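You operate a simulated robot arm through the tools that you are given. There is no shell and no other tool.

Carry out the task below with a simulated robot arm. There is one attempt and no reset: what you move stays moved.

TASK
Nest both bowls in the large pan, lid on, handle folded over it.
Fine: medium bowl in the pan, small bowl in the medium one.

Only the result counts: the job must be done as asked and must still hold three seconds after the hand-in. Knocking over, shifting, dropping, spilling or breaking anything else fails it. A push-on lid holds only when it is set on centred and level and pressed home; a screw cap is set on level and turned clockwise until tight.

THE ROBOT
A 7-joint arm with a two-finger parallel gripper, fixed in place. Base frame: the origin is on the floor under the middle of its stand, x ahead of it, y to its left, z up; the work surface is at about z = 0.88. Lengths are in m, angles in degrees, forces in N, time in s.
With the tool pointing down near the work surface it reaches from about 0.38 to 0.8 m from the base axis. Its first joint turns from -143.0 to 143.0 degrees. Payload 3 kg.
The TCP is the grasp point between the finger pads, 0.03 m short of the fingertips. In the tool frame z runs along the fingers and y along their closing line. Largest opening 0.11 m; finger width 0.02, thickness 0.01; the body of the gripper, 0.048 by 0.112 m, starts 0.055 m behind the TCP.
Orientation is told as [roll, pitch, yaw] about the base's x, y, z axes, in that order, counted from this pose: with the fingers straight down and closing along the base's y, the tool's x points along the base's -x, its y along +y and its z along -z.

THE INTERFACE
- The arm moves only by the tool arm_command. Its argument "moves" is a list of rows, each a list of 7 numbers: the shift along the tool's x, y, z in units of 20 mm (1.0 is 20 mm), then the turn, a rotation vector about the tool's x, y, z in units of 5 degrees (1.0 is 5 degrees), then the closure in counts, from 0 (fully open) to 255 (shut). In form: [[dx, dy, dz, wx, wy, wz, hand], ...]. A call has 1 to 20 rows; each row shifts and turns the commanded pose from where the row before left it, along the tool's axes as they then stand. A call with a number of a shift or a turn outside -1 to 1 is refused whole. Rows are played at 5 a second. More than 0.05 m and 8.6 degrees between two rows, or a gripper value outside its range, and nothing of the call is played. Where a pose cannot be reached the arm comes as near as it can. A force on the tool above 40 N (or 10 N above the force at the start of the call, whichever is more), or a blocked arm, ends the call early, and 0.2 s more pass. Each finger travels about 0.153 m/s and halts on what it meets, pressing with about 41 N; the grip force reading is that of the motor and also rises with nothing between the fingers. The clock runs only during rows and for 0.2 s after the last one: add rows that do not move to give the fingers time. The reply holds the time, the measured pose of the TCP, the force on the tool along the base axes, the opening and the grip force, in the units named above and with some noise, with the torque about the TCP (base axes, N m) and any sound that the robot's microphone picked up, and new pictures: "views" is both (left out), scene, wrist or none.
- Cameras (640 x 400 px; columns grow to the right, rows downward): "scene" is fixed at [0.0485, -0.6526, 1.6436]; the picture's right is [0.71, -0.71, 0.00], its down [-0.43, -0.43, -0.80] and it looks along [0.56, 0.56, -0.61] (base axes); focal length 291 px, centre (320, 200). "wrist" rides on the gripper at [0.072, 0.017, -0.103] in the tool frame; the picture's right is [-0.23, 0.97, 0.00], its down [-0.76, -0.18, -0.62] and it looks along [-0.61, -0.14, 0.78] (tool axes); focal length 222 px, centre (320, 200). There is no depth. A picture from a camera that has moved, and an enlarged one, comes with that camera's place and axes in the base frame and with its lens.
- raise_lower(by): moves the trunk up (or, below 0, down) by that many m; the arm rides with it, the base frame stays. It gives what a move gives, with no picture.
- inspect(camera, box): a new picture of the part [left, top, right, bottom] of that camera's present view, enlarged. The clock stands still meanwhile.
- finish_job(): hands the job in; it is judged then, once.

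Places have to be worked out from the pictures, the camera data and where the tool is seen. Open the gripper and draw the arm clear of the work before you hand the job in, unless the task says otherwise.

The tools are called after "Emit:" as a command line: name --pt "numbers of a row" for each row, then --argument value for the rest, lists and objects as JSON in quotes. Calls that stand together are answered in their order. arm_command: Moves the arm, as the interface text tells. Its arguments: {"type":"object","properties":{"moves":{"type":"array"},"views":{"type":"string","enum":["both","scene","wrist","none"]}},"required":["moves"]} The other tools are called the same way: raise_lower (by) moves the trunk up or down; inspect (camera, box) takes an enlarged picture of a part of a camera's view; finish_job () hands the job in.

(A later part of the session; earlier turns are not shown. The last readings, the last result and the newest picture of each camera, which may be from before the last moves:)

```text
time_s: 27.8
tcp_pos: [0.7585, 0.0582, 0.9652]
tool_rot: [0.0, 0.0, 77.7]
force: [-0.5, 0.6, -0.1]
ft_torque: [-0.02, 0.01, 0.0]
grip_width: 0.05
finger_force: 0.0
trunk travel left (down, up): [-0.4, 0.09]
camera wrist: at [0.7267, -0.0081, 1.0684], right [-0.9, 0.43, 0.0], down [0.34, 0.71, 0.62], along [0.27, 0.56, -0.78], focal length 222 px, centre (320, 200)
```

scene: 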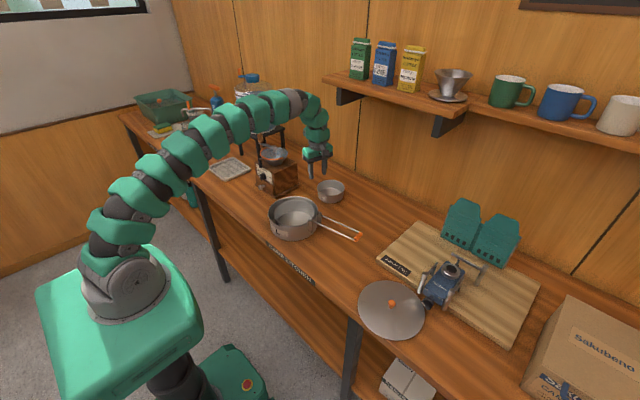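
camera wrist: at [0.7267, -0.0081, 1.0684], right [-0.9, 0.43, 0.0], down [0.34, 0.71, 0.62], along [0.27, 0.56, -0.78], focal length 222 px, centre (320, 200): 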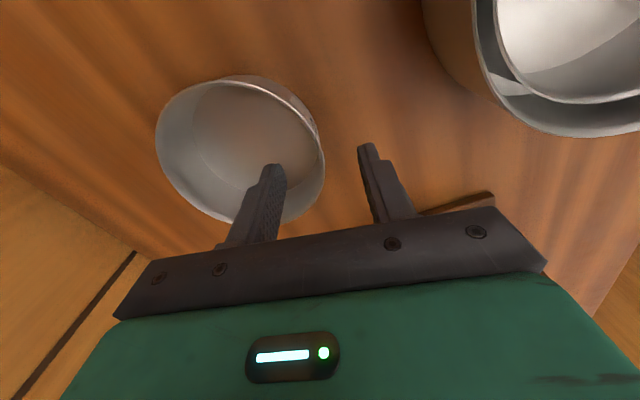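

The rim lies between the fingers, so I'll descend to z≈0.917 and close on the wall.

Emit:
arm_command --pt "0 0 0.6 0 0 0 139" --pt "0 0 0.6 0 0 0 139" --pt "0 0 0.6 0 0 0 139" --pt "0 0 0.6 0 0 0 139" --pt "0 0 0 0 0 0 139" --pt "0 0 0 0 0 0 200" --pt "0 0 0 0 0 0 235" --pt "0 0 0 0 0 0 255" --pt "0 0 0 0 0 0 255" --pt "0 0 0 0 0 0 255" --views "wrist"

```text
time_s: 30.0
tcp_pos: [0.7582, 0.0577, 0.9165]
tool_rot: [-0.1, 0.0, 77.6]
force: [4.3, -3.6, 15.3]
ft_torque: [-0.54, -1.76, -0.29]
grip_width: 0.0074
finger_force: 41.2
trunk travel left (down, up): [-0.4, 0.09]
camera wrist: at [0.7258, -0.0092, 1.021], right [-0.9, 0.43, 0.0], down [0.34, 0.71, 0.62], along [0.27, 0.56, -0.78], focal length 222 px, centre (320, 200)
```

wrist: 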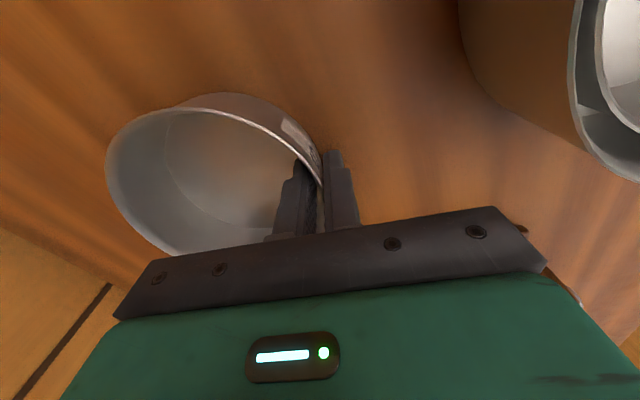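

S's wall is gripped the same way as M's. I'll lift it gently to z≈1.05 and check that it is held.

Emit:
arm_command --pt "0 0 -0.3 0 0 0 255" --pt "0 0 -0.5 0 0 0 255" --pt "0 0 -0.8 0 0 0 255" --pt "0 0 -1 0 0 0 255" --pt "0 0 -1 0 0 0 255" --pt "0 0 -1 0 0 0 255" --pt "0 0 -1 0 0 0 255" --pt "0 0 -1 0 0 0 255" --pt "0 0 0 0 0 0 255" --views "both"

Emit:
inspect --camera "scene" --box '[250, 130, 370, 250]'

Emit:
inspect --camera "wrist" --box '[80, 60, 380, 260]'

```text
time_s: 32.0
tcp_pos: [0.7576, 0.059, 1.0478]
tool_rot: [0.1, -0.1, 77.6]
force: [-1.3, -0.4, -1.1]
ft_torque: [-0.01, 0.04, -0.01]
grip_width: 0.0047
finger_force: 40.8
trunk travel left (down, up): [-0.4, 0.09]
camera wrist: at [0.7265, -0.0079, 1.1524], right [-0.9, 0.43, 0.0], down [0.34, 0.71, 0.62], along [0.27, 0.56, -0.78], focal length 222 px, centre (320, 200)
```

scene: 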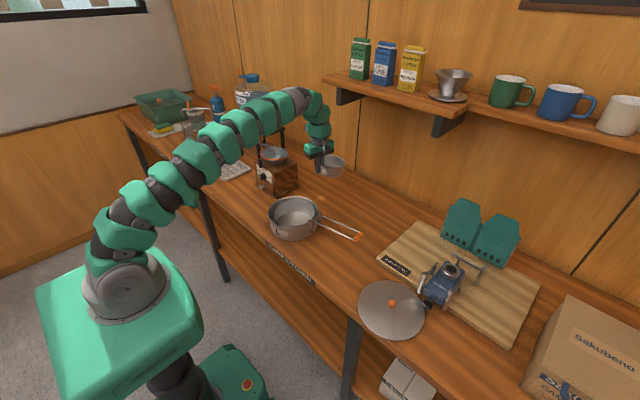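
wrist: 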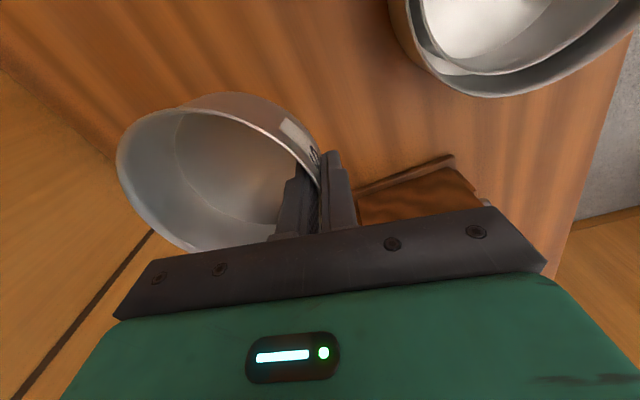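

```text
3.33 times, centred on (310, 190) of scene
camera zoom: at [0.0485, -0.6526, 1.6436], right [0.71, -0.71, 0.0], down [-0.43, -0.43, -0.8], along [0.56, 0.56, -0.61], focal length 971 px, centre (353, 233)
```

zoom: 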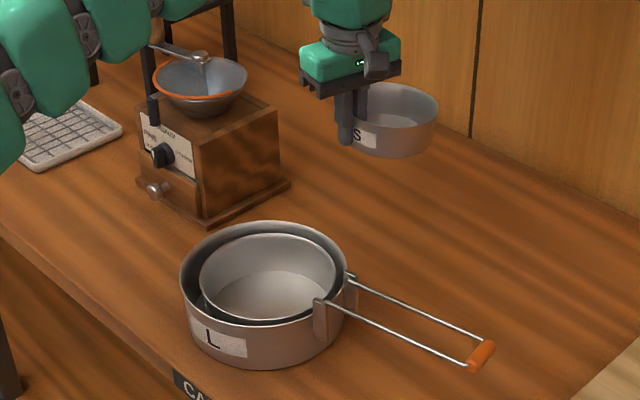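

```text
2.00 times, centred on (230, 160) of wrist
camera zoom: at [0.7265, -0.0079, 1.1524], right [-0.9, 0.43, 0.0], down [0.34, 0.71, 0.62], along [0.27, 0.56, -0.78], focal length 444 px, centre (500, 280)
```

zoom: 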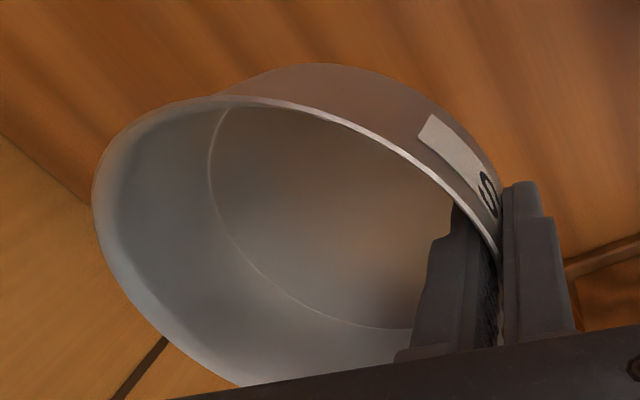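

S is held firmly. I'll carry it over to the pan and hover there at z≈1.05 to align with M.

Emit:
arm_command --pt "0.19 0.484 0 0 0 0 255" --pt "0.377 0.968 0 0 0 0 255" --pt "0.377 0.968 0 0 0 0 255" --pt "0.377 0.968 0 0 0 0 255" --pt "0.377 0.968 0 0 0 0 255" --pt "0.377 0.968 0 0 0 0 255" --pt "0.377 0.968 0 0 0 0 255" --pt "0.377 0.968 0 0 0 0 255" --pt "0.377 0.968 0 0 0 0 255" --pt "0.377 0.968 0 0 0 0 255" --pt "0.377 0.968 0 0 0 0 255" --pt "0.19 0.484 0 0 0 0 255" --pt "0 0 0 0 0 0 255" --views "both"

Emit:
inspect --camera "wrist" --box '[80, 0, 380, 240]'

Emit:
inspect --camera "scene" --box '[250, 150, 350, 250]'

```text
time_s: 34.8
tcp_pos: [0.5317, 0.0238, 1.0487]
tool_rot: [-0.1, 0.0, 77.6]
force: [0.3, 0.6, -1.6]
ft_torque: [0.0, 0.06, -0.02]
grip_width: 0.0045
finger_force: 40.9
trunk travel left (down, up): [-0.4, 0.09]
camera wrist: at [0.5004, -0.0429, 1.1528], right [-0.9, 0.43, 0.0], down [0.34, 0.71, 0.62], along [0.27, 0.56, -0.78], focal length 222 px, centre (320, 200)
```

scene: 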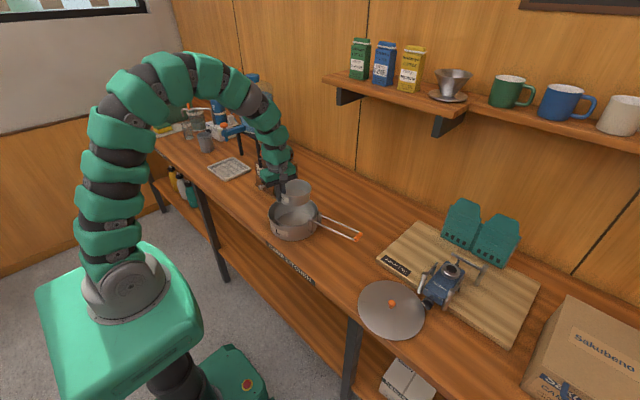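
wrist: 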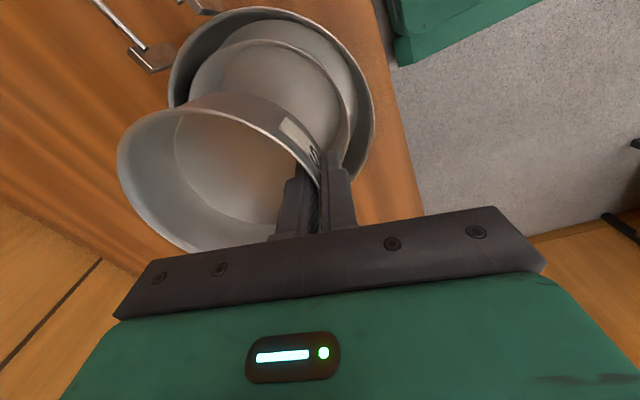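

```text
1.67 times, centred on (230, 120) of wrist
camera zoom: at [0.5004, -0.0429, 1.1528], right [-0.9, 0.43, 0.0], down [0.34, 0.71, 0.62], along [0.27, 0.56, -0.78], focal length 370 px, centre (470, 333)
```

zoom: 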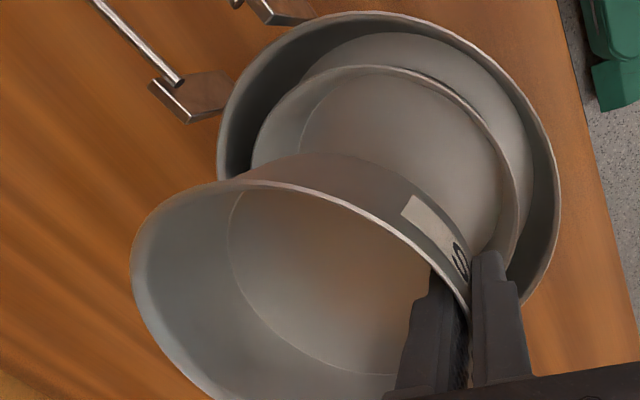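

```text
4.00 times, centred on (300, 200) of scene
camera zoom: at [0.0485, -0.6526, 1.6436], right [0.71, -0.71, 0.0], down [-0.43, -0.43, -0.8], along [0.56, 0.56, -0.61], focal length 1166 px, centre (400, 200)
```

zoom: 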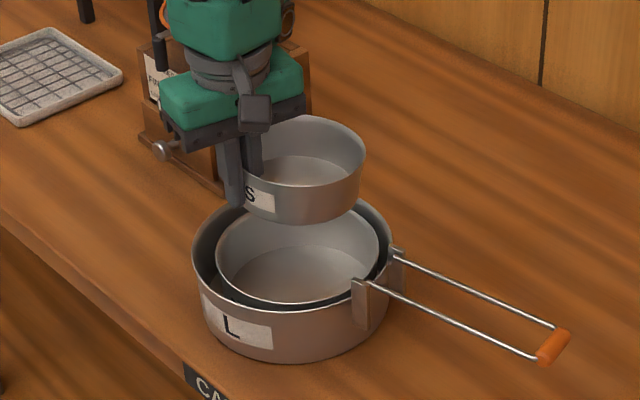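

Fitting the rims again gives M centre ≈ (0.586, 0.0175), so S needs about 5 mm more toward +y. I'll correct that and lower S to just inside M.

Emit:
arm_command --pt "-0.23 0.05 0 0 0 0 255" --pt "0 0 0.8 0 0 0 255" --pt "0 0 0.8 0 0 0 255" --pt "0 0 0.8 0 0 0 255" --pt "0 0 0.8 0 0 0 255" --pt "0 0 0.6 0 0 0 255" --pt "0 0 0 0 0 0 255" --views "both"

Emit:
inspect --camera "wrist" --box '[20, 0, 380, 240]'

Emit:
inspect --camera "scene" --box '[250, 150, 350, 250]'

```text
time_s: 36.4
tcp_pos: [0.5298, 0.029, 0.9731]
tool_rot: [0.0, 0.0, 77.5]
force: [1.0, 1.4, -1.8]
ft_torque: [0.0, 0.09, 0.02]
grip_width: 0.0044
finger_force: 41.1
trunk travel left (down, up): [-0.4, 0.09]
camera wrist: at [0.4997, -0.0383, 1.0763], right [-0.9, 0.43, 0.0], down [0.34, 0.71, 0.62], along [0.27, 0.56, -0.78], focal length 222 px, centre (320, 200)
```

scene: 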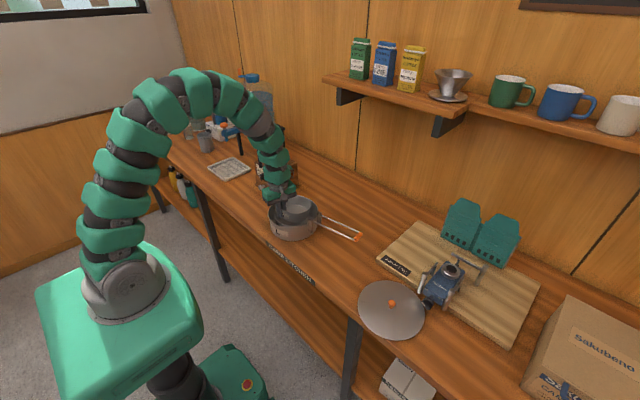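
wrist: 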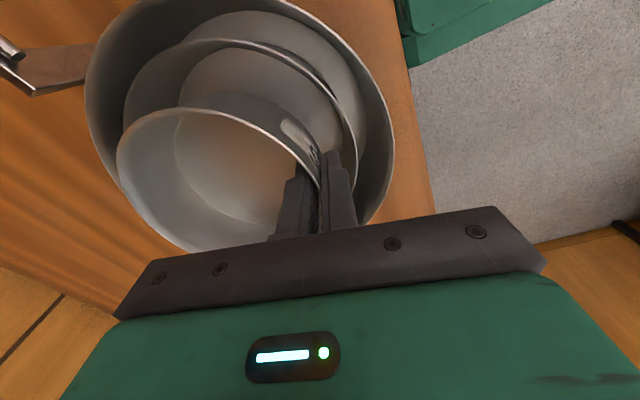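

```text
1.67 times, centred on (200, 120) of wrist
camera zoom: at [0.4997, -0.0383, 1.0763], right [-0.9, 0.43, 0.0], down [0.34, 0.71, 0.62], along [0.27, 0.56, -0.78], focal length 370 px, centre (520, 333)
```

zoom: 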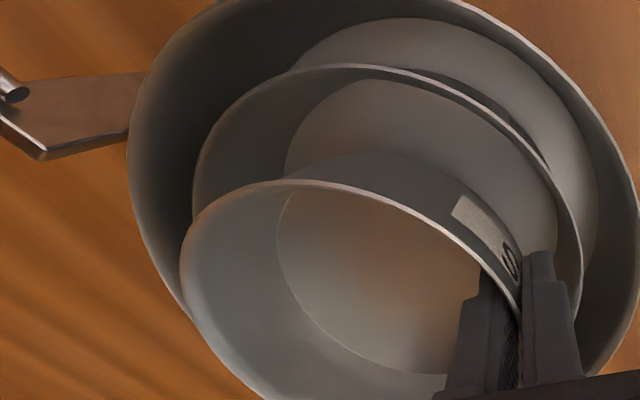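

```text
4.00 times, centred on (300, 200) of scene
camera zoom: at [0.0485, -0.6526, 1.6436], right [0.71, -0.71, 0.0], down [-0.43, -0.43, -0.8], along [0.56, 0.56, -0.61], focal length 1166 px, centre (400, 200)
```

zoom: 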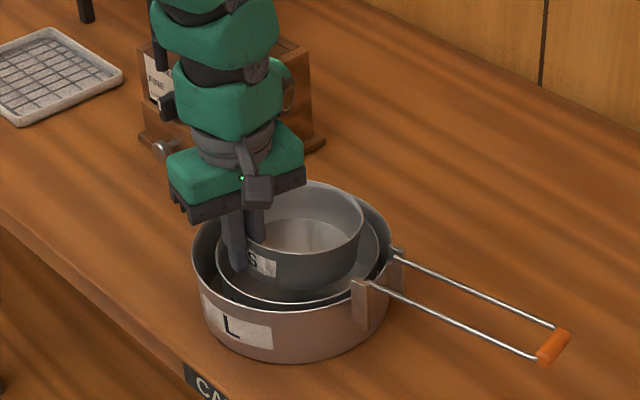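

S is well centred over M and going in clear. I'll lower slowly to about 0.93 and check the contact force.

Emit:
arm_command --pt "0 0 0.5 0 0 0 255" --pt "0 0 0.5 0 0 0 255" --pt "0 0 0.5 0 0 0 255" --pt "0 0 0.4 0 0 0 255" --pt "0 0 0.2 0 0 0 255" --pt "0 0 0 0 0 0 255" --views "wrist"

```text
time_s: 37.8
tcp_pos: [0.5306, 0.0273, 0.9327]
tool_rot: [-0.1, 0.0, 77.6]
force: [-0.5, 0.6, 13.0]
ft_torque: [-0.25, -1.3, 0.01]
grip_width: 0.0047
finger_force: 41.2
trunk travel left (down, up): [-0.4, 0.09]
camera wrist: at [0.4993, -0.0383, 1.0354], right [-0.9, 0.43, 0.0], down [0.34, 0.71, 0.62], along [0.27, 0.56, -0.78], focal length 222 px, centre (320, 200)
```

wrist: 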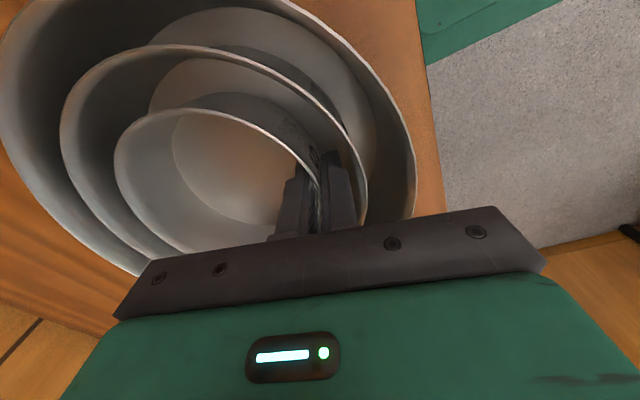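

S has touched M's floor (13 N), with the outer finger free in the gap. I'll open by a few millimetres to release.

Emit:
arm_command --pt "0 0 0.05 0 0 0 242" --pt "0 0 0 0 0 0 236" --pt "0 0 0 0 0 0 232" --pt "0 0 0 0 0 0 230" --pt "0 0 0 0 0 0 230" --views "both"

Emit:
inspect --camera "wrist" --box '[20, 0, 420, 260]'

```text
time_s: 39.0
tcp_pos: [0.5297, 0.0272, 0.9301]
tool_rot: [-0.1, 0.1, 77.6]
force: [1.2, 0.0, -0.1]
ft_torque: [-0.02, -0.04, -0.01]
grip_width: 0.0104
finger_force: 0.1
trunk travel left (down, up): [-0.4, 0.09]
camera wrist: at [0.4996, -0.0383, 1.0337], right [-0.9, 0.43, 0.0], down [0.34, 0.71, 0.62], along [0.27, 0.56, -0.78], focal length 222 px, centre (320, 200)
```

scene: 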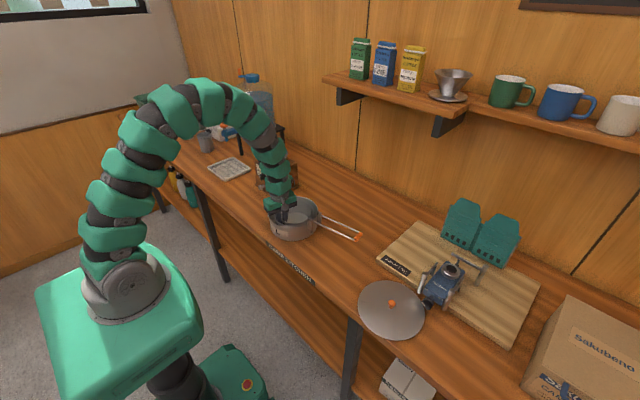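
wrist: 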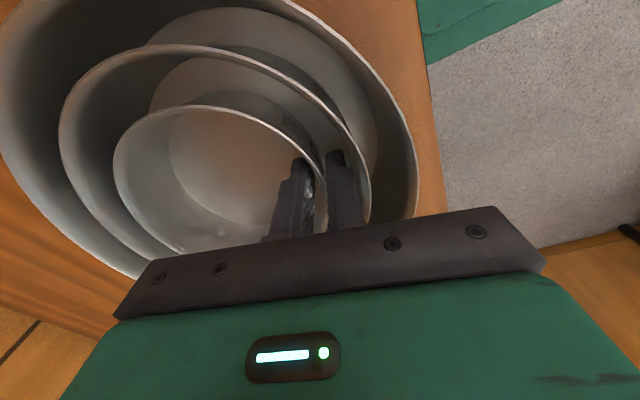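

```text
1.54 times, centred on (220, 130) of wrist
camera zoom: at [0.4996, -0.0383, 1.0337], right [-0.9, 0.43, 0.0], down [0.34, 0.71, 0.62], along [0.27, 0.56, -0.78], focal length 342 px, centre (474, 308)
```

zoom: 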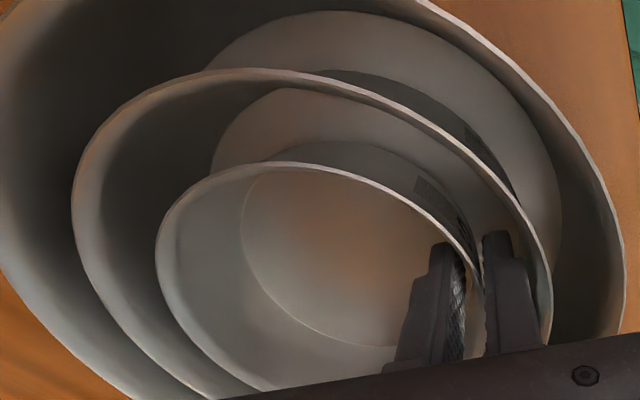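

S is released. I'll rise straight up and look at the nest from above.

Emit:
arm_command --pt "0 0 -0.5 0 0 0 230" --pt "0 0 -0.8 0 0 0 230" --pt "0 0 -0.9 0 0 0 230" --pt "0 0 -1 0 0 0 230" --pt "0 0 -1 0 0 0 230" --pt "0 0 -1 0 0 0 200" --pt "0 0 -1 0 0 0 139" --pt "0 0 -1 0 0 0 100" --pt "0 0 0 0 0 0 100" --views "both"

Emit:
inspect --camera "wrist" --box '[120, 0, 400, 220]'

Emit:
inspect --camera "scene" --box '[250, 170, 370, 250]'

```text
time_s: 41.0
tcp_pos: [0.5314, 0.0293, 1.0738]
tool_rot: [0.1, 0.0, 77.6]
force: [0.3, 0.5, -0.6]
ft_torque: [-0.03, -0.01, -0.01]
grip_width: 0.0668
finger_force: 0.0
trunk travel left (down, up): [-0.4, 0.09]
camera wrist: at [0.4997, -0.0379, 1.1771], right [-0.9, 0.43, 0.0], down [0.34, 0.71, 0.62], along [0.27, 0.56, -0.78], focal length 222 px, centre (320, 200)
```

scene: 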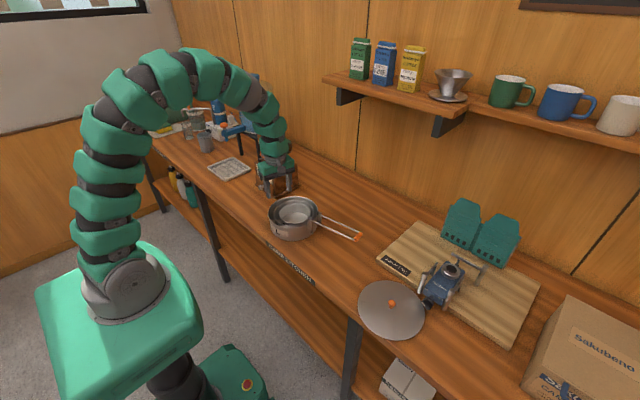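
wrist: 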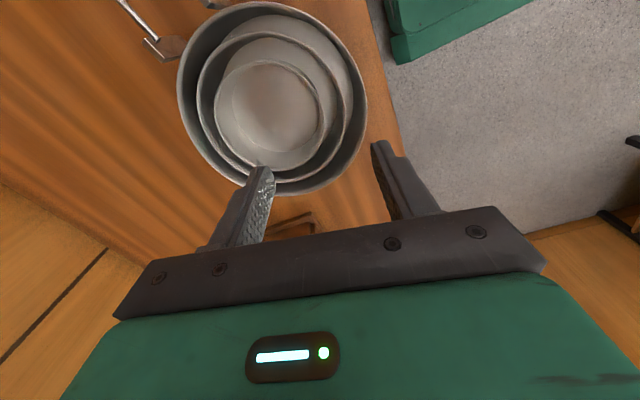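

```text
1.82 times, centred on (260, 110) of wrist
camera zoom: at [0.4997, -0.0379, 1.1771], right [-0.9, 0.43, 0.0], down [0.34, 0.71, 0.62], along [0.27, 0.56, -0.78], focal length 404 px, centre (429, 364)
```

zoom: 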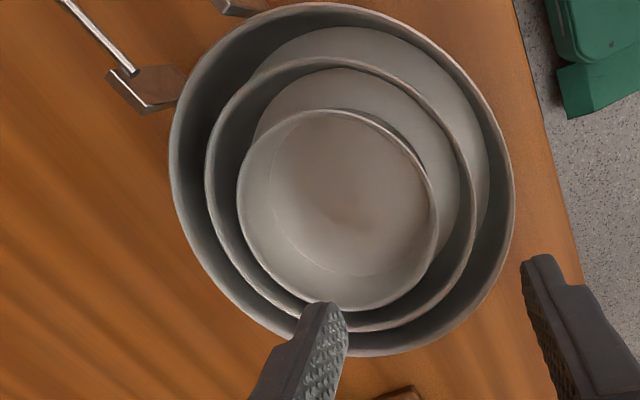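

```text
5.00 times, centred on (310, 210) of scene
camera zoom: at [0.0485, -0.6526, 1.6436], right [0.71, -0.71, 0.0], down [-0.43, -0.43, -0.8], along [0.56, 0.56, -0.61], focal length 1457 px, centre (370, 150)
```

zoom: 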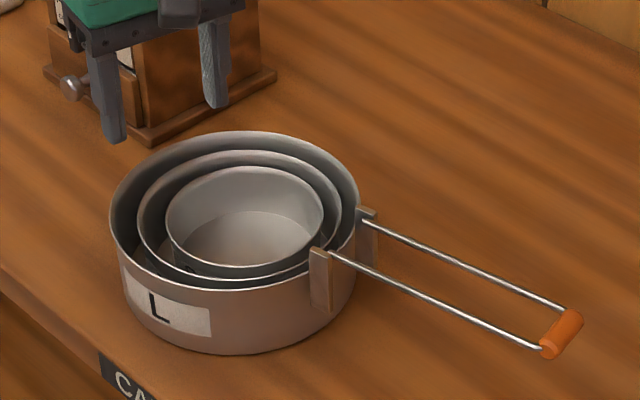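

Both bowls are nested flat. Next is the lid, so I'll turn the tool back to yaw 0 and travel over to it at a safe height.

Emit:
arm_command --pt "0 0 0 0 0 0.97 100" --pt "0 0 0 0 0 0.97 100" --pt "0 0 0 0 0 0.97 100" --pt "0 0 0 0 0 0.97 100" --pt "0 0 0 0 0 0.97 100" --pt "0 0 0 0 0 0.97 100" --pt "0 0 0 0 0 0.97 100" --pt "0 0 0 0 0 0.97 100" --pt "0 0 0 0 0 0.97 100" --pt "0 0 0 0 0 0.97 100" --pt "0 0 0 0 0 0.97 100" --pt "0 0 0 0 0 0.97 100" --pt "0 0 0 0 0 0.97 100" --pt "0 0 0 0 0 0.97 100" --pt "0 0 0 0 0 0.97 100" --pt "0 0 0 0 0 0.97 100" --pt "0 0 0 0 0 0 100" --views "wrist"

Emit:
arm_command --pt "0.08 -0.5 -0.2 0 0 0 100" --pt "0.08 -0.9 -0.2 0 0 0 100" --pt "0.08 -1 -0.2 0 0 0 100" --pt "0.08 -1 -0.2 0 0 0 100" --pt "0.08 -1 0 0 0 0 100" --pt "0.08 -1 0 0 0 0 100" --pt "0.08 -1 0 0 0 0 100" --pt "0.08 -1 0 0 0 0 100" --pt "0.08 -1 0 0 0 0 100" --pt "0.08 -1 0 0 0 0 100" --pt "0.08 -1 0 0 0 0 100" --pt "0.08 -1 0 0 0 0 100" --pt "0.08 -1 0 0 0 0 100" --pt "0.08 -1 0 0 0 0 100" --pt "0.08 -1 0 0 0 0 100" --pt "0.08 -1 0 0 0 0 100" --pt "0.08 -1 0 0 0 0 100" --pt "0.08 -1 0 0 0 0 100" --pt "0.08 -1 0 0 0 0 100" --pt "0 -0.9 0 0 0 0 100" --views "both"

```text
time_s: 44.6
tcp_pos: [0.5316, 0.0276, 1.0732]
tool_rot: [0.0, 0.0, -0.1]
force: [-0.5, 0.0, -0.1]
ft_torque: [0.01, 0.02, -0.02]
grip_width: 0.067
finger_force: 0.1
trunk travel left (down, up): [-0.4, 0.09]
camera wrist: at [0.4596, 0.046, 1.1775], right [0.23, 0.97, 0.0], down [0.76, -0.18, 0.62], along [0.61, -0.14, -0.78], focal length 222 px, centre (320, 200)
```

wrist: 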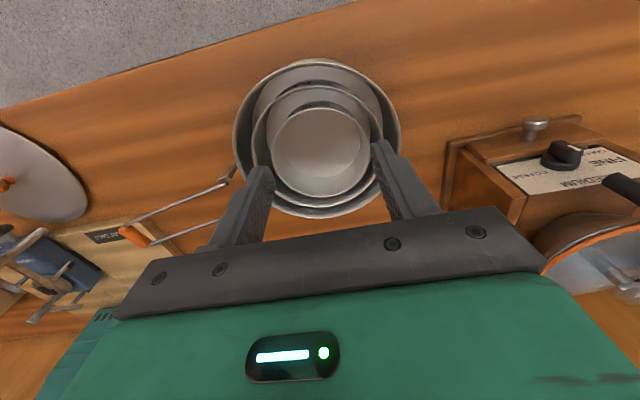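

```text
time_s: 48.8
tcp_pos: [0.5025, -0.358, 1.0891]
tool_rot: [0.0, 0.0, 0.0]
force: [-0.3, 0.1, 0.2]
ft_torque: [-0.02, 0.0, 0.03]
grip_width: 0.0667
finger_force: 0.1
trunk travel left (down, up): [-0.4, 0.09]
camera wrist: at [0.4292, -0.3402, 1.1934], right [0.23, 0.97, 0.0], down [0.76, -0.18, 0.62], along [0.61, -0.14, -0.78], focal length 222 px, centre (320, 200)
```

scene: 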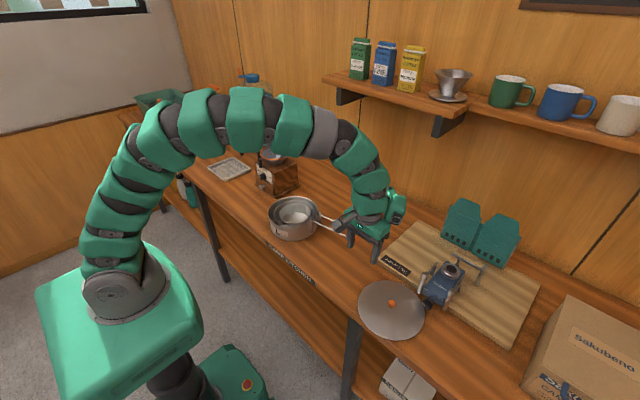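
wrist: 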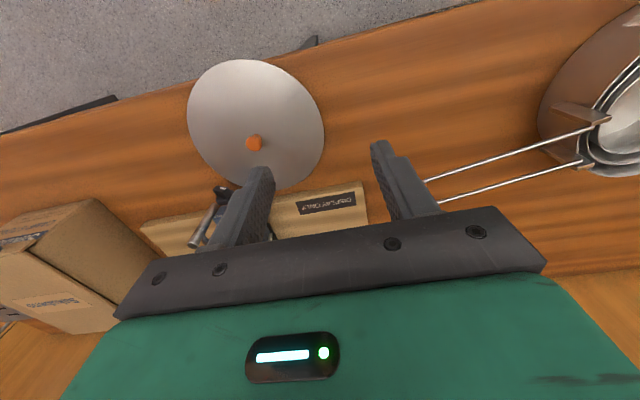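

The lid and its orange knob are now in view. I'll enlarge to locate the knob and see how the lid lies.

Emit:
inspect --camera "wrist" --box '[170, 40, 350, 220]'

Emit:
inspect --camera "scene" --box '[350, 270, 440, 345]'

```text
2.22 times, centred on (260, 130) of wrist
camera zoom: at [0.4292, -0.3402, 1.1934], right [0.23, 0.97, 0.0], down [0.76, -0.18, 0.62], along [0.61, -0.14, -0.78], focal length 494 px, centre (453, 356)
```

zoom: 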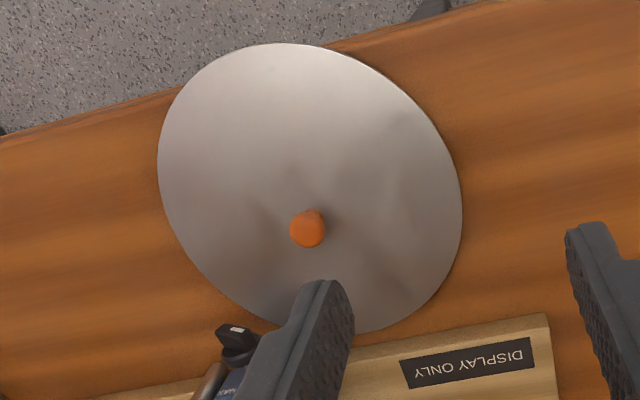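

```text
5.33 times, centred on (395, 308) of scene
camera zoom: at [0.0485, -0.6526, 1.6436], right [0.71, -0.71, 0.0], down [-0.43, -0.43, -0.8], along [0.56, 0.56, -0.61], focal length 1554 px, centre (-80, -373)
```

zoom: 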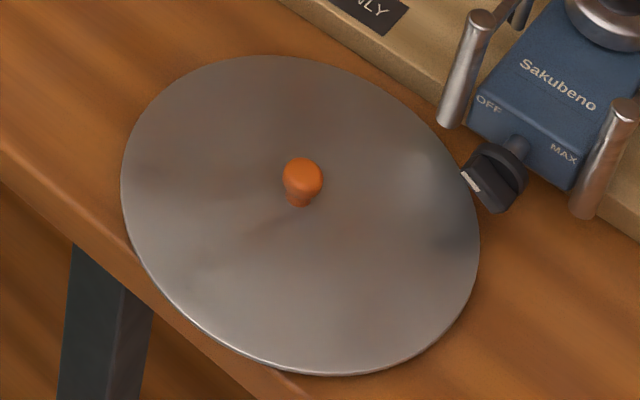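

The lid fits a circle at (0.535, -0.457), r = 0.0955, with the knob at its centre and the top of the knob at about z = 0.907. I'll move directly above the knob.

Emit:
arm_command --pt "-0.315 -0.99 0.9 0 0 0 100" --pt "-0.315 -0.99 0.9 0 0 0 100" --pt "-0.315 -0.99 0.9 0 0 0 100" --pt "-0.315 -0.99 0.9 0 0 0 100" --pt "-0.315 -0.99 0.9 0 0 0 100" --pt "0 0 0 0 0 0 100" --views "both"

Emit:
inspect --camera "wrist" --box '[200, 90, 440, 240]'

Emit:
inspect --camera "scene" --box '[340, 230, 460, 345]'

```text
time_s: 50.2
tcp_pos: [0.5328, -0.4565, 0.9986]
tool_rot: [0.0, 0.0, 0.0]
force: [0.1, -0.3, 0.7]
ft_torque: [0.01, 0.01, -0.01]
grip_width: 0.0667
finger_force: 0.1
trunk travel left (down, up): [-0.4, 0.09]
camera wrist: at [0.461, -0.4393, 1.1028], right [0.23, 0.97, 0.0], down [0.76, -0.18, 0.62], along [0.61, -0.14, -0.78], focal length 222 px, centre (320, 200)
```

scene: 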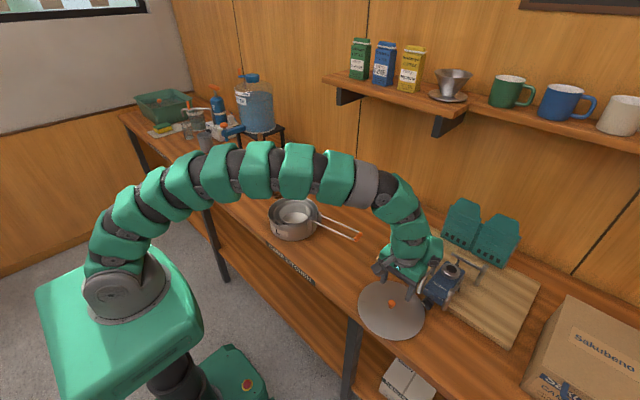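
wrist: 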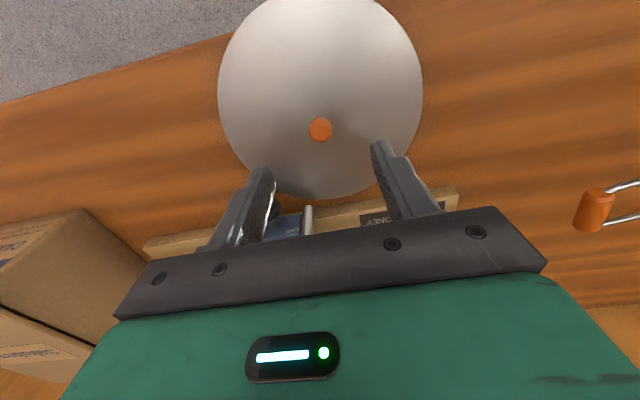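

```text
2.67 times, centred on (320, 165) of wrist
camera zoom: at [0.461, -0.4393, 1.1028], right [0.23, 0.97, 0.0], down [0.76, -0.18, 0.62], along [0.61, -0.14, -0.78], focal length 592 px, centre (320, 293)
```

zoom: 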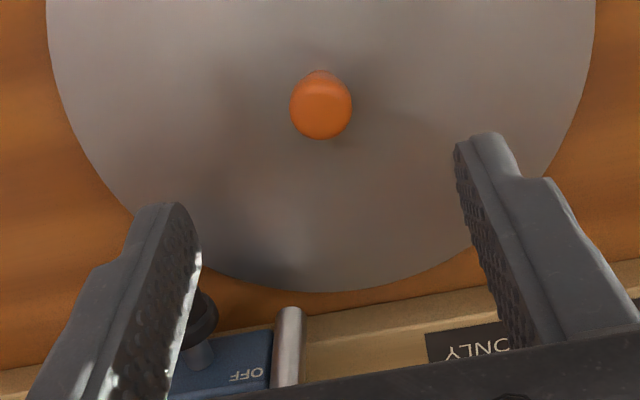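

```text
3.48 times, centred on (400, 288) of scene
camera zoom: at [0.0485, -0.6526, 1.6436], right [0.71, -0.71, 0.0], down [-0.43, -0.43, -0.8], along [0.56, 0.56, -0.61], focal length 1014 px, centre (42, -104)
```

zoom: 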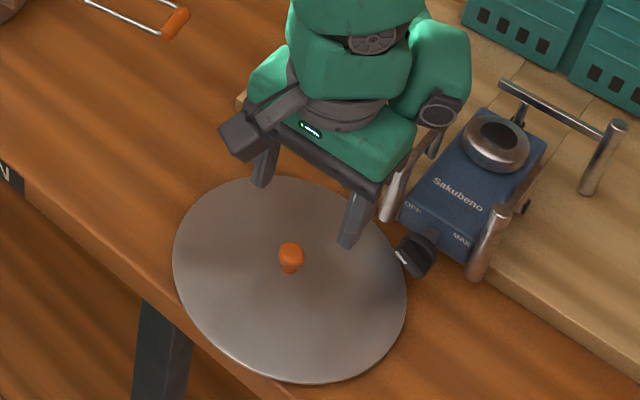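

The knob is directly below the TCP (it fits at (0.535, -0.457)). I'll lower to about z=0.925 with the fingers straddling it.

Emit:
arm_command --pt "-0.1 0 0.8 0 0 0 139" --pt "0 0 0.8 0 0 0 139" --pt "0 0 0.8 0 0 0 139" --pt "0 0 0.7 0 0 0 139" --pt "0 0 0.5 0 0 0 139" --pt "0 0 0 0 0 0 139" --views "both"

Emit:
inspect --camera "wrist" --box '[200, 90, 440, 240]'

Emit:
inspect --camera "scene" --box '[340, 240, 460, 345]'

```text
time_s: 51.6
tcp_pos: [0.5342, -0.4559, 0.9274]
tool_rot: [-0.1, 0.0, 0.1]
force: [-1.1, -0.2, 0.0]
ft_torque: [-0.01, -0.03, 0.0]
grip_width: 0.0499
finger_force: 0.1
trunk travel left (down, up): [-0.4, 0.09]
camera wrist: at [0.4621, -0.4395, 1.0321], right [0.23, 0.97, 0.0], down [0.76, -0.18, 0.62], along [0.61, -0.14, -0.78], focal length 222 px, centre (320, 200)
```

scene: 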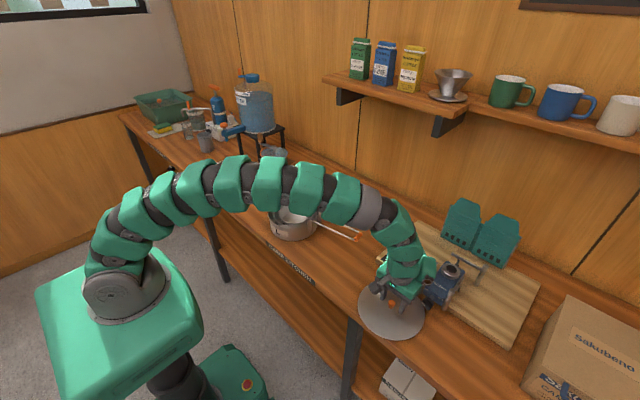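
wrist: 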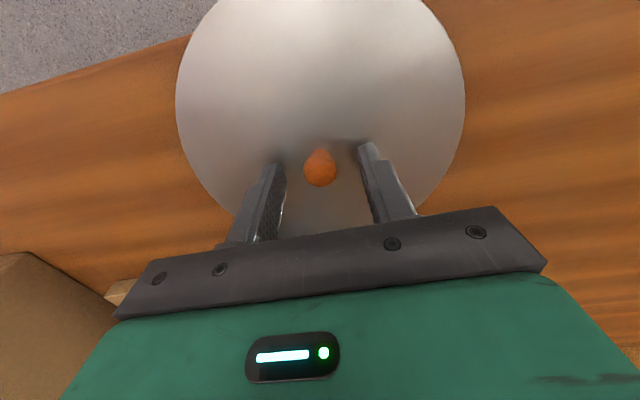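

```text
2.67 times, centred on (320, 165) of wrist
camera zoom: at [0.4621, -0.4395, 1.0321], right [0.23, 0.97, 0.0], down [0.76, -0.18, 0.62], along [0.61, -0.14, -0.78], focal length 592 px, centre (320, 293)
```

zoom: 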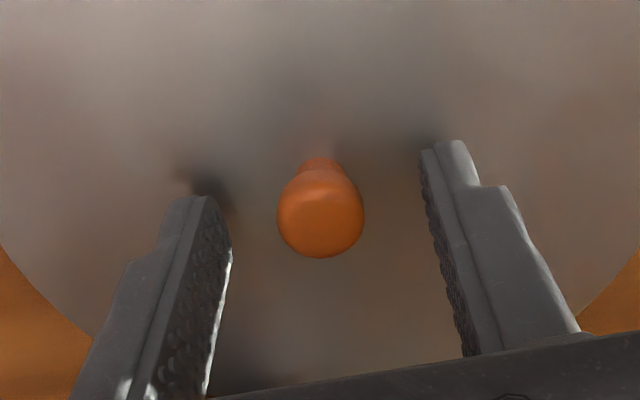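

```text
3.81 times, centred on (400, 292) of scene
camera zoom: at [0.0485, -0.6526, 1.6436], right [0.71, -0.71, 0.0], down [-0.43, -0.43, -0.8], along [0.56, 0.56, -0.61], focal length 1110 px, centre (15, -152)
```

zoom: 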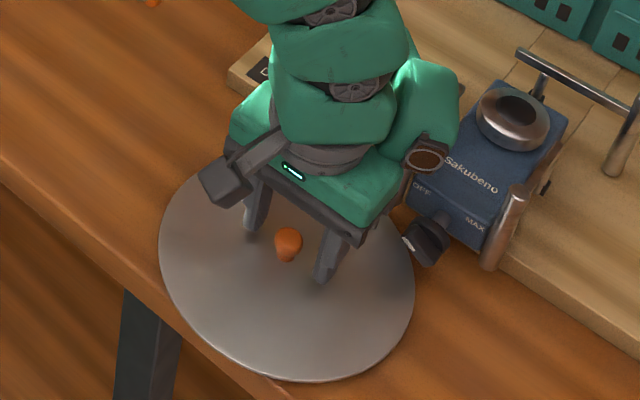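

The knob sits centred between the fingers, with its top about 16 mm below the TCP. I'll lower about 6 mm more and then close gently on it.

Emit:
arm_command --pt "0 0 0.15 0 0 0 139" --pt "0 0 0.15 0 0 0 139" --pt "0 0 0 0 0 0 139" --views "wrist"

Emit:
inspect --camera "wrist" --box '[200, 90, 440, 240]'

```text
time_s: 52.4
tcp_pos: [0.5342, -0.4579, 0.9228]
tool_rot: [-0.1, -0.1, 0.0]
force: [0.4, -0.6, 9.0]
ft_torque: [0.12, -0.02, 0.08]
grip_width: 0.0499
finger_force: 0.1
trunk travel left (down, up): [-0.4, 0.09]
camera wrist: at [0.4622, -0.4392, 1.0267], right [0.23, 0.97, 0.0], down [0.76, -0.18, 0.62], along [0.61, -0.14, -0.78], focal length 222 px, centre (320, 200)
```

wrist: 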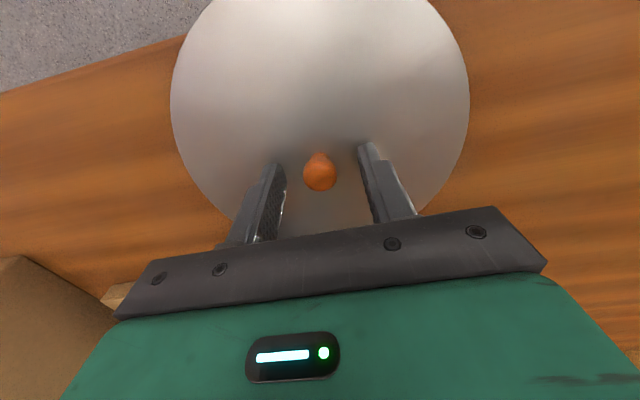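

```text
2.67 times, centred on (320, 165) of wrist
camera zoom: at [0.4622, -0.4392, 1.0267], right [0.23, 0.97, 0.0], down [0.76, -0.18, 0.62], along [0.61, -0.14, -0.78], focal length 592 px, centre (320, 293)
```

zoom: 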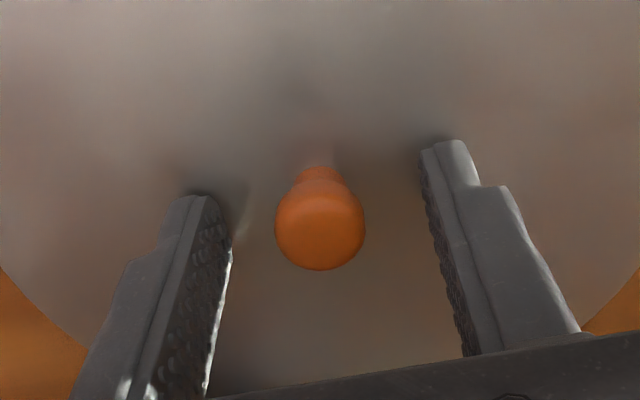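

The tips have just touched the lid (9 N), so its surface there is at z≈0.893. I'll back up 3 mm and close on the knob.

Emit:
arm_command --pt "0 0 -0.18 0 0 0 139" --pt "0 0 0 0 0 0 160" --pt "0 0 0 0 0 0 185" --pt "0 0 0 0 0 0 205" --pt "0 0 0 0 0 0 225" --pt "0 0 0 0 0 0 255" --pt "0 0 0 0 0 0 255" --pt "0 0 0 0 0 0 255" --views "wrist"

Emit:
inspect --camera "wrist" --box '[200, 90, 440, 240]'

```text
time_s: 54.2
tcp_pos: [0.5339, -0.4572, 0.9245]
tool_rot: [0.1, -0.1, 0.0]
force: [-0.1, -0.1, -0.1]
ft_torque: [0.0, 0.01, 0.0]
grip_width: 0.0196
finger_force: 41.5
trunk travel left (down, up): [-0.4, 0.09]
camera wrist: at [0.4622, -0.4394, 1.0293], right [0.23, 0.97, 0.0], down [0.76, -0.18, 0.62], along [0.61, -0.14, -0.78], focal length 222 px, centre (320, 200)
```

wrist: 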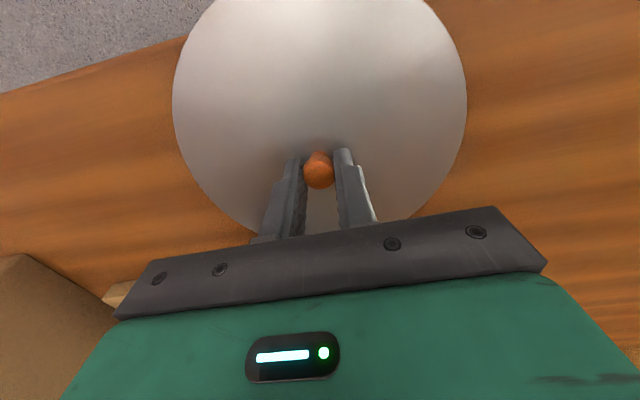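

```text
2.67 times, centred on (320, 165) of wrist
camera zoom: at [0.4622, -0.4394, 1.0293], right [0.23, 0.97, 0.0], down [0.76, -0.18, 0.62], along [0.61, -0.14, -0.78], focal length 592 px, centre (320, 293)
```

zoom: 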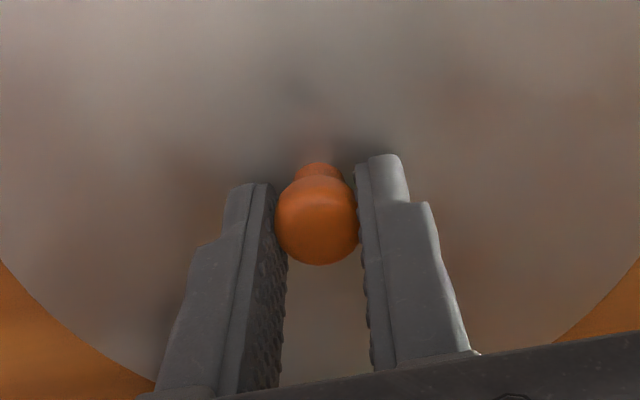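

The knob is gripped (19.6 mm) with no side load. I'll lift the lid straight up and check that it hangs level.

Emit:
arm_command --pt "0 0 -0.2 0 0 0 255" --pt "0 0 -0.4 0 0 0 255" --pt "0 0 -0.7 0 0 0 255" --pt "0 0 -1 0 0 0 255" --pt "0 0 -1 0 0 0 255" --pt "0 0 -1 0 0 0 255" --pt "0 0 -1 0 0 0 255" --pt "0 0 -1 0 0 0 255" --pt "0 0 0 0 0 0 255" --views "both"

Emit:
inspect --camera "scene" --box '[330, 200, 480, 330]'

Emit:
inspect --camera "wrist" --box '[140, 0, 500, 260]'

```text
time_s: 56.2
tcp_pos: [0.5351, -0.4579, 1.0508]
tool_rot: [-0.1, 0.0, 0.0]
force: [-0.3, 0.0, -0.9]
ft_torque: [-0.02, -0.01, -0.01]
grip_width: 0.0195
finger_force: 41.1
trunk travel left (down, up): [-0.4, 0.09]
camera wrist: at [0.4626, -0.4397, 1.1549], right [0.23, 0.97, 0.0], down [0.76, -0.18, 0.62], along [0.61, -0.14, -0.78], focal length 222 px, centre (320, 200)
```

scene: 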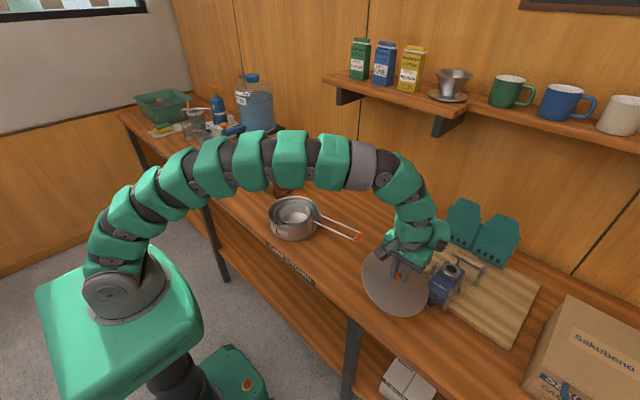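
wrist: 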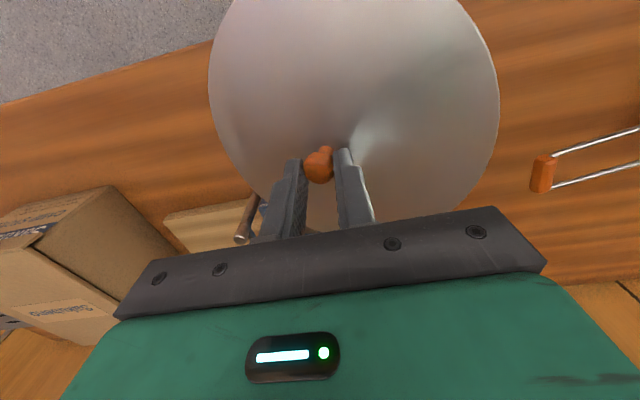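

```text
3.08 times, centred on (405, 265) of scene
camera zoom: at [0.0485, -0.6526, 1.6436], right [0.71, -0.71, 0.0], down [-0.43, -0.43, -0.8], along [0.56, 0.56, -0.61], focal length 897 px, centre (58, 0)
```

zoom: 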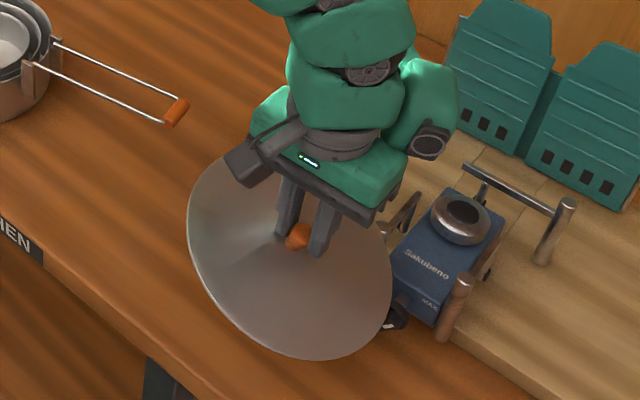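

```text
1.54 times, centred on (320, 130) of wrist
camera zoom: at [0.4626, -0.4397, 1.1549], right [0.23, 0.97, 0.0], down [0.76, -0.18, 0.62], along [0.61, -0.14, -0.78], focal length 342 px, centre (320, 308)
```

zoom: 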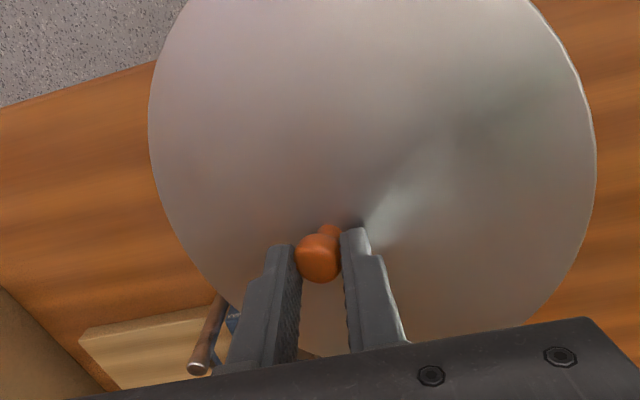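

The lid has tipped in the grip; its -x/-y side hangs lower. I'll hold still for a moment to see whether it settles or stays tilted.

Emit:
arm_command --pt "0 0 0 0 0 0 255" --pt "0 0 0 0 0 0 255" --pt "0 0 0 0 0 0 255" --views "both"

Emit:
inspect --camera "scene" --box '[350, 230, 450, 330]'

Emit:
inspect --camera "wrist" --box '[260, 110, 400, 220]'

```text
time_s: 57.0
tcp_pos: [0.5345, -0.4561, 1.0511]
tool_rot: [0.0, -0.1, 0.0]
force: [0.7, 0.2, -1.1]
ft_torque: [-0.01, 0.01, 0.0]
grip_width: 0.0191
finger_force: 41.2
trunk travel left (down, up): [-0.4, 0.09]
camera wrist: at [0.4626, -0.4397, 1.1547], right [0.23, 0.97, 0.0], down [0.76, -0.18, 0.62], along [0.61, -0.14, -0.78], focal length 222 px, centre (320, 200)
```

scene: 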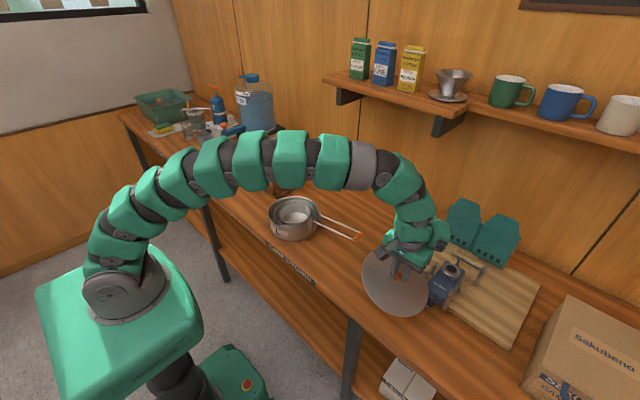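
wrist: 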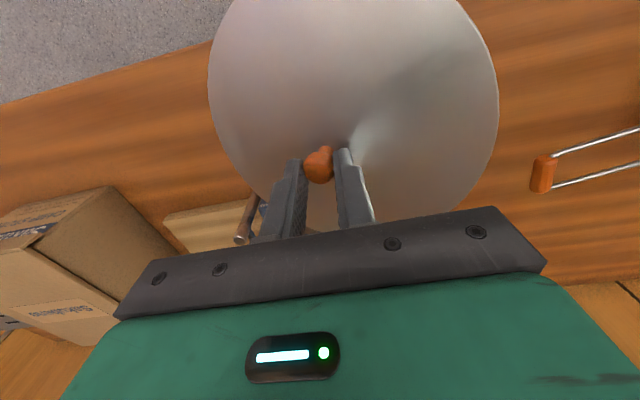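

```text
4.00 times, centred on (400, 280) of scene
camera zoom: at [0.0485, -0.6526, 1.6436], right [0.71, -0.71, 0.0], down [-0.43, -0.43, -0.8], along [0.56, 0.56, -0.61], focal length 1166 px, centre (0, -120)
```

zoom: 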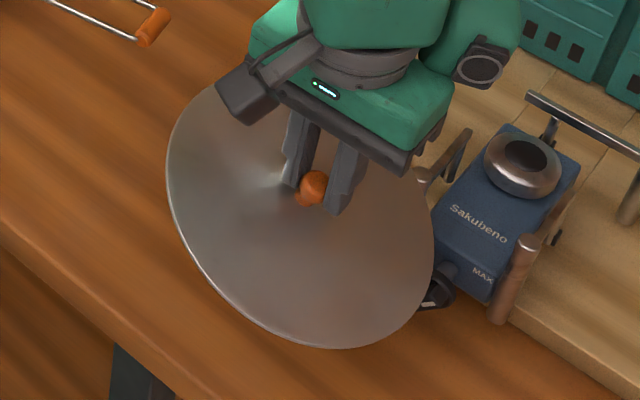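

```text
3.64 times, centred on (330, 165) of wrist
camera zoom: at [0.4626, -0.4397, 1.1547], right [0.23, 0.97, 0.0], down [0.76, -0.18, 0.62], along [0.61, -0.14, -0.78], focal length 808 px, centre (284, 327)
```

zoom: 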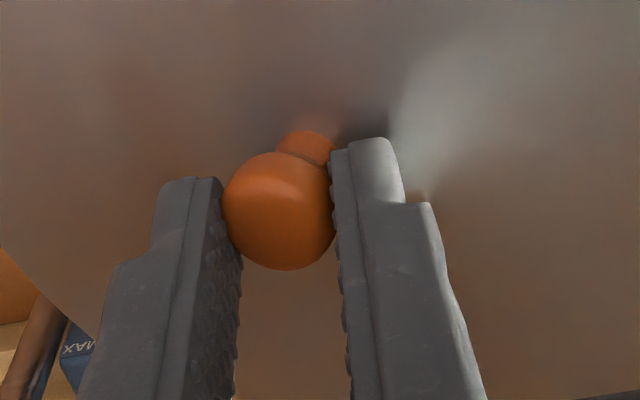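

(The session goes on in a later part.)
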